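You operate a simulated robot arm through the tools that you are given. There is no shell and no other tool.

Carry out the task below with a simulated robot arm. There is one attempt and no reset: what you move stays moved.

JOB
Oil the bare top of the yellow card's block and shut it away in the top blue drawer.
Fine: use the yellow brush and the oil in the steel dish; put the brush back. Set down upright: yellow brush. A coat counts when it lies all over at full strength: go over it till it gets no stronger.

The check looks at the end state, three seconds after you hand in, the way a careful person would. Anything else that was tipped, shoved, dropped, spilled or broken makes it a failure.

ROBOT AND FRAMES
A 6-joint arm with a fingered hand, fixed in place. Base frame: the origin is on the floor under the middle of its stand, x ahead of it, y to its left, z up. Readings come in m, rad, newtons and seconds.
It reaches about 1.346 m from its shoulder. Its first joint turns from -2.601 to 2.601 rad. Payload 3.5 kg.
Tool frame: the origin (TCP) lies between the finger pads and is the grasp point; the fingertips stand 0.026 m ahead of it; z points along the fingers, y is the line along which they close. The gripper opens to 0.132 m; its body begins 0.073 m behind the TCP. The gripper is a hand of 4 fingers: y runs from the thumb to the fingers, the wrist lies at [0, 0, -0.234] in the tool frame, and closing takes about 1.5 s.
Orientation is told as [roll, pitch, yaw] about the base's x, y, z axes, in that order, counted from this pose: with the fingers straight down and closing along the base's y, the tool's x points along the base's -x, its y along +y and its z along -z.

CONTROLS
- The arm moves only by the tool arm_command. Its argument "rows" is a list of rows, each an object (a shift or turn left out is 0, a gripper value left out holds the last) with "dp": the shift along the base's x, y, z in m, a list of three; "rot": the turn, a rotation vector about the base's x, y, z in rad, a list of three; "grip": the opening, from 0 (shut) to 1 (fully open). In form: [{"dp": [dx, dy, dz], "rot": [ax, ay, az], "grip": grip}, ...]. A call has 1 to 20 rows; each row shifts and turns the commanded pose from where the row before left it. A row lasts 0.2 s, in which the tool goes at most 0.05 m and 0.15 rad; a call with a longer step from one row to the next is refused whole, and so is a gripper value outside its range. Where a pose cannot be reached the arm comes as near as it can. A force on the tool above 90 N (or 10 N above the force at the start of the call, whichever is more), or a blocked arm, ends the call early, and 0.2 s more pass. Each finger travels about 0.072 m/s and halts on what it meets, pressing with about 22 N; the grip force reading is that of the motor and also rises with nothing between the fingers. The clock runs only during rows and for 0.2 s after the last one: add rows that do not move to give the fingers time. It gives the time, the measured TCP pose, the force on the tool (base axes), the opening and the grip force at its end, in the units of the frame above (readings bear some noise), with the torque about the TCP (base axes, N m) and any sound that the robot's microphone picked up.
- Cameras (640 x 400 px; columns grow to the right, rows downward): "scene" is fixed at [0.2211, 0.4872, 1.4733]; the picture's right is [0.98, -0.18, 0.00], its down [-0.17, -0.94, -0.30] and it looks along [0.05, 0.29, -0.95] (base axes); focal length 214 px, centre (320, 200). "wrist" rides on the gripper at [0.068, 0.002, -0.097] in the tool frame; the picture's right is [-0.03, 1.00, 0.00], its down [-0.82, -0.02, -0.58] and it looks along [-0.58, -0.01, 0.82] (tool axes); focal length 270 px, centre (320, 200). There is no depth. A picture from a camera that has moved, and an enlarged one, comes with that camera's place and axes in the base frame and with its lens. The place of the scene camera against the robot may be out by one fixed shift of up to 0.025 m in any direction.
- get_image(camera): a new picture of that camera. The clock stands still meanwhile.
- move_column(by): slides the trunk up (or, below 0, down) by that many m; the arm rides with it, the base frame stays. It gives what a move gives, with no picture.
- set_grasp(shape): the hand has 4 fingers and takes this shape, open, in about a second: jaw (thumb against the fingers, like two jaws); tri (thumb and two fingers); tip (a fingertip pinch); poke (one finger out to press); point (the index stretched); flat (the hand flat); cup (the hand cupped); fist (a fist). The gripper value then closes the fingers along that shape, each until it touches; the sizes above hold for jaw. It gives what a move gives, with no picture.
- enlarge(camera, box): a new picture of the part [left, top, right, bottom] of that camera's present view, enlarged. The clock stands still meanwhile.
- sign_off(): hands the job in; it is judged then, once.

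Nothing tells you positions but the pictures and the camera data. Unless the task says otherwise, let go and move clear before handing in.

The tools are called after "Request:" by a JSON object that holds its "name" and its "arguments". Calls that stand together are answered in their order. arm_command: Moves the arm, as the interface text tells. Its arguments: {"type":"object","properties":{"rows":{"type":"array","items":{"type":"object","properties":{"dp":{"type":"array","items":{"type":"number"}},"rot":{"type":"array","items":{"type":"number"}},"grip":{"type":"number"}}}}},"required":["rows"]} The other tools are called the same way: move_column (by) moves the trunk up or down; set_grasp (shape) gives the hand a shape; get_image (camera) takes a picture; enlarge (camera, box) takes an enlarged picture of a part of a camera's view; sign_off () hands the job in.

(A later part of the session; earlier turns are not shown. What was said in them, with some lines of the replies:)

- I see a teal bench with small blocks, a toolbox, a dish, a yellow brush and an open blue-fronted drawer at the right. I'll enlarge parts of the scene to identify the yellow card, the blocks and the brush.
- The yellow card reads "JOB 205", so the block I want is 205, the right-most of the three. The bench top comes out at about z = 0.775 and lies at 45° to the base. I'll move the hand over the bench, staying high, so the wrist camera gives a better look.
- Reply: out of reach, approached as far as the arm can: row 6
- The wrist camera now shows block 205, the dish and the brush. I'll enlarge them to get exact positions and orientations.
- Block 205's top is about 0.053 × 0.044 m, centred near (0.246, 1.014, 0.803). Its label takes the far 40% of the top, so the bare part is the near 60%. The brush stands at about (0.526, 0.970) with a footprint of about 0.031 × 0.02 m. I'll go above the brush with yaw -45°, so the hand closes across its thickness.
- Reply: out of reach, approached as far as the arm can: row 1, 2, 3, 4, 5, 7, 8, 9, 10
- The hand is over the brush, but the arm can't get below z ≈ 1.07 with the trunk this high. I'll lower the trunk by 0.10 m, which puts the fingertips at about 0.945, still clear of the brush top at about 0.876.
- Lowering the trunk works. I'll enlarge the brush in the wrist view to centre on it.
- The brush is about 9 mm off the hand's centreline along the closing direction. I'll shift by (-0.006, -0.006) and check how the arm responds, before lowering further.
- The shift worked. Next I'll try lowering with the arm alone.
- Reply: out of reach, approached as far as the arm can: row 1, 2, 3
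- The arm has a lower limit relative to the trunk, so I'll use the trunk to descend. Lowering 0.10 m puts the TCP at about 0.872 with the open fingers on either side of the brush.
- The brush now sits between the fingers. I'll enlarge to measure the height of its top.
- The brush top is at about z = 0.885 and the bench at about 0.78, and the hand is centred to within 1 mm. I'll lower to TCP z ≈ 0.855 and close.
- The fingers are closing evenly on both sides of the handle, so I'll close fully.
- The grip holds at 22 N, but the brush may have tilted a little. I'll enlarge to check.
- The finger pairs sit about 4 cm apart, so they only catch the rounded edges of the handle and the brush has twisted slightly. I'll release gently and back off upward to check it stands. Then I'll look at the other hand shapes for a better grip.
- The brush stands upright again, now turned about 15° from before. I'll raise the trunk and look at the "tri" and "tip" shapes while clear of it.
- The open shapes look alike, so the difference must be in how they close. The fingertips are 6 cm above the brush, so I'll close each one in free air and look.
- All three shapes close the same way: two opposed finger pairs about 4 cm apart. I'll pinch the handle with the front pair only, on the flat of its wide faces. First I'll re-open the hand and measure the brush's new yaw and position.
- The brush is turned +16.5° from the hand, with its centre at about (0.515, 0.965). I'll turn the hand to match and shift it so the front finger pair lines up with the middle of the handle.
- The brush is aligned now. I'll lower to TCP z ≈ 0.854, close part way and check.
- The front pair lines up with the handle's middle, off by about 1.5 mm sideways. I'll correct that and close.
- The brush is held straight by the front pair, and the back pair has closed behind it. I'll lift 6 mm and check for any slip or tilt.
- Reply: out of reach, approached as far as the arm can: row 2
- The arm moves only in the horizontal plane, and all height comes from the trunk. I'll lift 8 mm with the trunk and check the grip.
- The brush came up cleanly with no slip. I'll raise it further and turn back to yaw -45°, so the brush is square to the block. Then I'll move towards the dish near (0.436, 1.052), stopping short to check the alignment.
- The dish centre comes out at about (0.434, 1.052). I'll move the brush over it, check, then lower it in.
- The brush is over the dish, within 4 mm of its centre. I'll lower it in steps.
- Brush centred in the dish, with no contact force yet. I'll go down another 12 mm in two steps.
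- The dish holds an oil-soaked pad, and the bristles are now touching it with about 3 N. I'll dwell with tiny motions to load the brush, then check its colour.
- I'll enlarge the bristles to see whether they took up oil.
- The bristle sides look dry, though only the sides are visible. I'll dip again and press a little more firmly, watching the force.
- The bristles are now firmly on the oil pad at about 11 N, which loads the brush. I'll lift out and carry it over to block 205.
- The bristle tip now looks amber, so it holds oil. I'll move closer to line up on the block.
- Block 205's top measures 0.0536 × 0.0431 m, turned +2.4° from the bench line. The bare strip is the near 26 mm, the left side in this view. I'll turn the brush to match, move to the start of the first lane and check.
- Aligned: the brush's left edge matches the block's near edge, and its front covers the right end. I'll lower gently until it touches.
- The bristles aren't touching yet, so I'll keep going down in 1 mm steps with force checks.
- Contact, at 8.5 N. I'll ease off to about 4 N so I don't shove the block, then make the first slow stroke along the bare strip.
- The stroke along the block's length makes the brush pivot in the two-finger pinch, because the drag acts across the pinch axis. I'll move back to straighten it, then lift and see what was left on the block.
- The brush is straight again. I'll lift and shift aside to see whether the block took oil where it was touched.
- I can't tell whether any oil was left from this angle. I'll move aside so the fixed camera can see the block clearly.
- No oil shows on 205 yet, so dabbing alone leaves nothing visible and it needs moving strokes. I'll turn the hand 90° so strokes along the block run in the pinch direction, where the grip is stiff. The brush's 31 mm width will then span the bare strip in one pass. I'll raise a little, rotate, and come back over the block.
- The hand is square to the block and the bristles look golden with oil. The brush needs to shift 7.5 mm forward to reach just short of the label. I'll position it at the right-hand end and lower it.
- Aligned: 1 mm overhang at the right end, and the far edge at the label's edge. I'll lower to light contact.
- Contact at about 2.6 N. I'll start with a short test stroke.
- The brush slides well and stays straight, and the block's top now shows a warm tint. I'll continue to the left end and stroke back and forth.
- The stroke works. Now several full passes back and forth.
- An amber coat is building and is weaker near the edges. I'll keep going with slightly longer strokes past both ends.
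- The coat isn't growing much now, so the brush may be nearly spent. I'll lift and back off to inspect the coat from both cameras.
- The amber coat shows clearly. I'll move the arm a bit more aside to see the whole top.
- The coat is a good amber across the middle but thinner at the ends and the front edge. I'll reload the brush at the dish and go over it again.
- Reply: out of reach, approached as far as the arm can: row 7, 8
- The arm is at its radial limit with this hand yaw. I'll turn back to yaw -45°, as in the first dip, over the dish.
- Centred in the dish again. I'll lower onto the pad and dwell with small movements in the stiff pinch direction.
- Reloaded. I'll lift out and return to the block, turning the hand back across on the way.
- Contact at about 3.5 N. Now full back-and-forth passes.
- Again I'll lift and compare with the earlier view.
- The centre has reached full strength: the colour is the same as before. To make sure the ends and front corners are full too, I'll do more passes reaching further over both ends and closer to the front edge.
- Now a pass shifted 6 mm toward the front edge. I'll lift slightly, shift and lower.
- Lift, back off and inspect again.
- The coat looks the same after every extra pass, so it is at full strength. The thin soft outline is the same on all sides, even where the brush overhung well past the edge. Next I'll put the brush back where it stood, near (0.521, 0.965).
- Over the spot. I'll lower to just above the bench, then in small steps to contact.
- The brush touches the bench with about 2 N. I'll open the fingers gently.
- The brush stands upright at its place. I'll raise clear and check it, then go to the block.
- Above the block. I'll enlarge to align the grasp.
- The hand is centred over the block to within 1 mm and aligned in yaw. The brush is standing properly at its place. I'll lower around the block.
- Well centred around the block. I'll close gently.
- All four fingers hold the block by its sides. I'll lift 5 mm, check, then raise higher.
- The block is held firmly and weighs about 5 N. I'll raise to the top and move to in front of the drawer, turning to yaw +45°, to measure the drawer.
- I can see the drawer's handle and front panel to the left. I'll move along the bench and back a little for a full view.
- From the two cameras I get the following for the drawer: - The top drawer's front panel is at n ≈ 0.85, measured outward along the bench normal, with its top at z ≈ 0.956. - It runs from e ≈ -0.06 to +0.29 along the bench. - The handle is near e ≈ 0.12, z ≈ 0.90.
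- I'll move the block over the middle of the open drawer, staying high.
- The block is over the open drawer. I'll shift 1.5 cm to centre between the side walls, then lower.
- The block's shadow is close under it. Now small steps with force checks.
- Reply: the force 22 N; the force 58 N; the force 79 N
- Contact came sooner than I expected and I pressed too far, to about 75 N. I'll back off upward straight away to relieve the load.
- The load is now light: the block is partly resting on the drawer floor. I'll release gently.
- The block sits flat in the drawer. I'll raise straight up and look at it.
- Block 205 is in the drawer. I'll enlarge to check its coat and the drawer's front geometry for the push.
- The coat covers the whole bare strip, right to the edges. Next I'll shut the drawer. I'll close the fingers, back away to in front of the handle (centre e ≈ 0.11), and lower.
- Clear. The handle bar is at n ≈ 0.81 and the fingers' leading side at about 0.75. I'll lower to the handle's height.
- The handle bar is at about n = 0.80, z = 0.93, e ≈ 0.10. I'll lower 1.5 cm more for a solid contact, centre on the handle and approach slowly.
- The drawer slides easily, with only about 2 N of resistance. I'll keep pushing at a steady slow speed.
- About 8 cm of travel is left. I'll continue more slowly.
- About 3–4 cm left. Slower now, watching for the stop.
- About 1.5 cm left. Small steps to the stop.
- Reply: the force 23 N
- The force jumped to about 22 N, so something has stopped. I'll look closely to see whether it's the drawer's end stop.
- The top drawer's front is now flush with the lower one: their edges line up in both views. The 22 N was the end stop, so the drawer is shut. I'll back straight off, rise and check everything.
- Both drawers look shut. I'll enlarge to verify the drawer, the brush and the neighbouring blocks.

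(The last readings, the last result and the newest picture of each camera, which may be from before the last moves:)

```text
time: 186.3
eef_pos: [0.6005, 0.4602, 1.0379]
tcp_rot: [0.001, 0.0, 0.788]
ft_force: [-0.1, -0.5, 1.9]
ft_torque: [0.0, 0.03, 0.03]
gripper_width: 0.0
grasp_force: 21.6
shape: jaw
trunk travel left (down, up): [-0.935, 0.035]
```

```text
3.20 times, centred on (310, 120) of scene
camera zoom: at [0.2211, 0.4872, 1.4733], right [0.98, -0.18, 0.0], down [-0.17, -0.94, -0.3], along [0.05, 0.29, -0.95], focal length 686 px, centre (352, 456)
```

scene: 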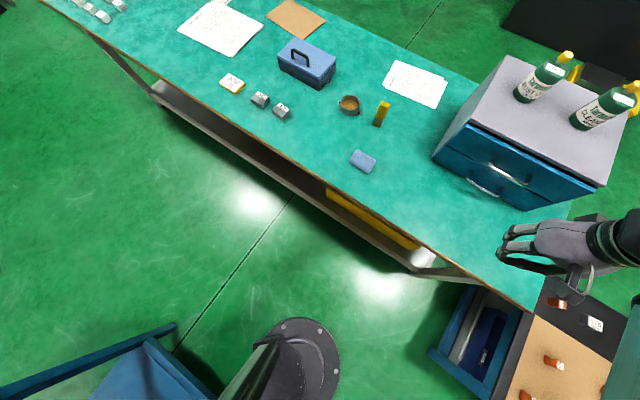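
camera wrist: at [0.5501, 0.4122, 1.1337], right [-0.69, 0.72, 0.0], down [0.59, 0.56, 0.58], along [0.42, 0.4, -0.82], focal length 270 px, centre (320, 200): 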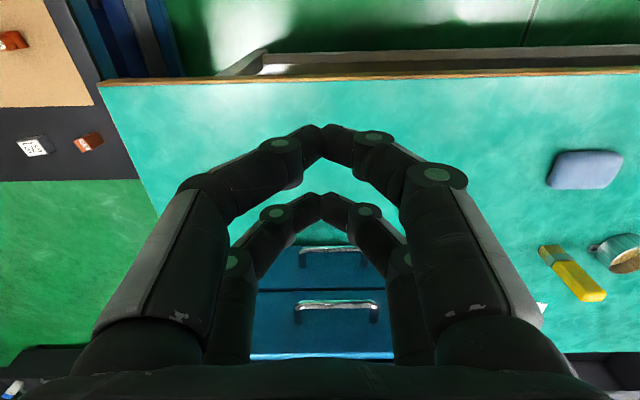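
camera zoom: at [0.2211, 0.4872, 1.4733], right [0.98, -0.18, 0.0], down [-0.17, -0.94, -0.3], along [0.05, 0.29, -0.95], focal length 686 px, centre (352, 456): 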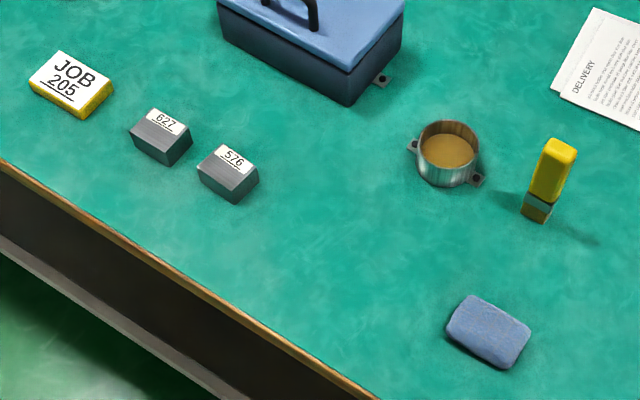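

Everything else is in place. I'll recheck that the drawer stayed flush after I let go.

Request:
{"name": "enlarge", "arguments": {"camera": "scene", "box": [450, 115, 490, 155]}}

Request:
{"name": "enlarge", "arguments": {"camera": "scene", "box": [540, 160, 610, 220]}}

Request:
{"name": "enlarge", "arguments": {"camera": "wrist", "box": [240, 230, 410, 370]}}

```text
10.00 times, centred on (470, 135) of scene
camera zoom: at [0.2211, 0.4872, 1.4733], right [0.98, -0.18, 0.0], down [-0.17, -0.94, -0.3], along [0.05, 0.29, -0.95], focal length 2145 px, centre (-1180, 850)
```

zoom: 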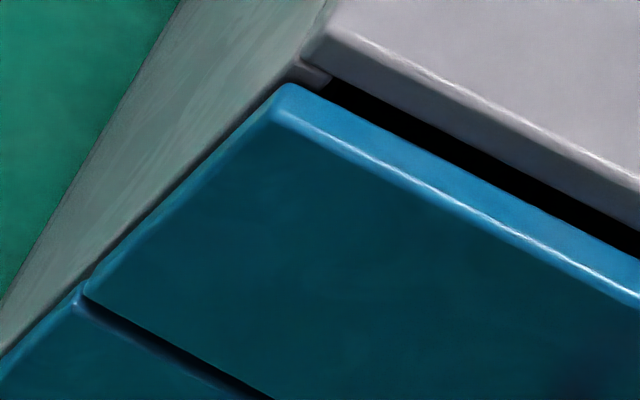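

```text
6.67 times, centred on (575, 190) of scene
camera zoom: at [0.2211, 0.4872, 1.4733], right [0.98, -0.18, 0.0], down [-0.17, -0.94, -0.3], along [0.05, 0.29, -0.95], focal length 1430 px, centre (-1380, 267)
```

zoom: 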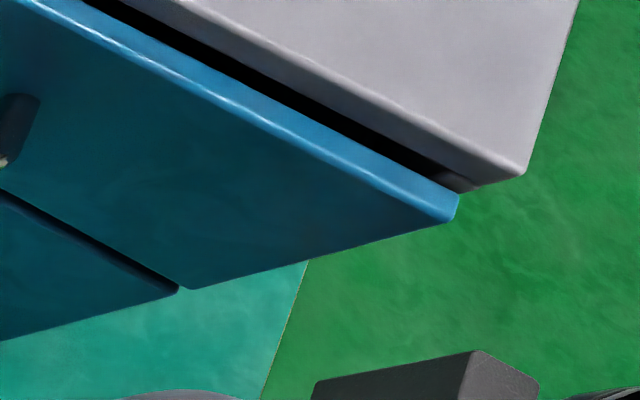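

```text
2.86 times, centred on (325, 300) of wrist
camera zoom: at [0.5501, 0.4122, 1.1337], right [-0.69, 0.72, 0.0], down [0.59, 0.56, 0.58], along [0.42, 0.4, -0.82], focal length 772 px, centre (306, -86)
```

zoom: 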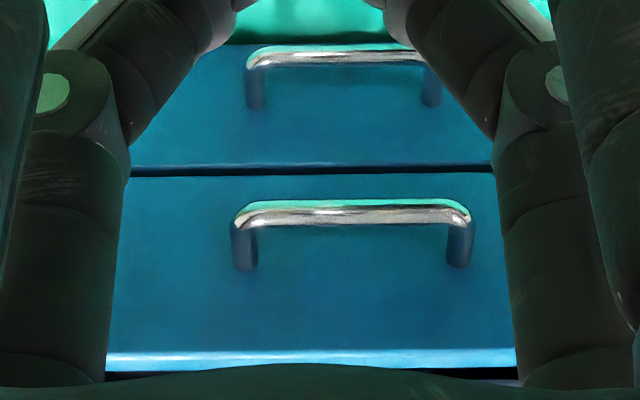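

The top drawer stayed shut: its front lines up with the lower drawer's at both ends to within about 1 mm. Block 205 is inside with its bare top oiled, the brush stands upright at its place and nothing else has moved. The hand is empty and clear, so I'm handing in.

Request:
{"name": "sign_off", "arguments": {}}

```text
The job is handed in.
```

I handed the job in. Block 205, the one the yellow card names, has its bare top oiled and is shut in the top blue drawer.

- **Oil coat:** I loaded the brush twice from the steel dish and made repeated passes until the coat looked no stronger. In the last view before closing the drawer, it covered the whole bare strip, right up to the edges.
- **Drawer:** I pushed it in to its stop. From the camera views, its front lines up with the lower drawer's to within about 1 mm, and it stayed that way after I backed off.
- **Brush:** it stands upright where I found it, within about a centimetre.
- **One slip:** when I set the block down in the drawer, I pressed too hard, up to about 75 N, before backing off. The block ended up flat on the drawer floor and I saw no damage.

The other blocks, dish, sponge and bottles look undisturbed in the final views, and the hand is empty and clear.
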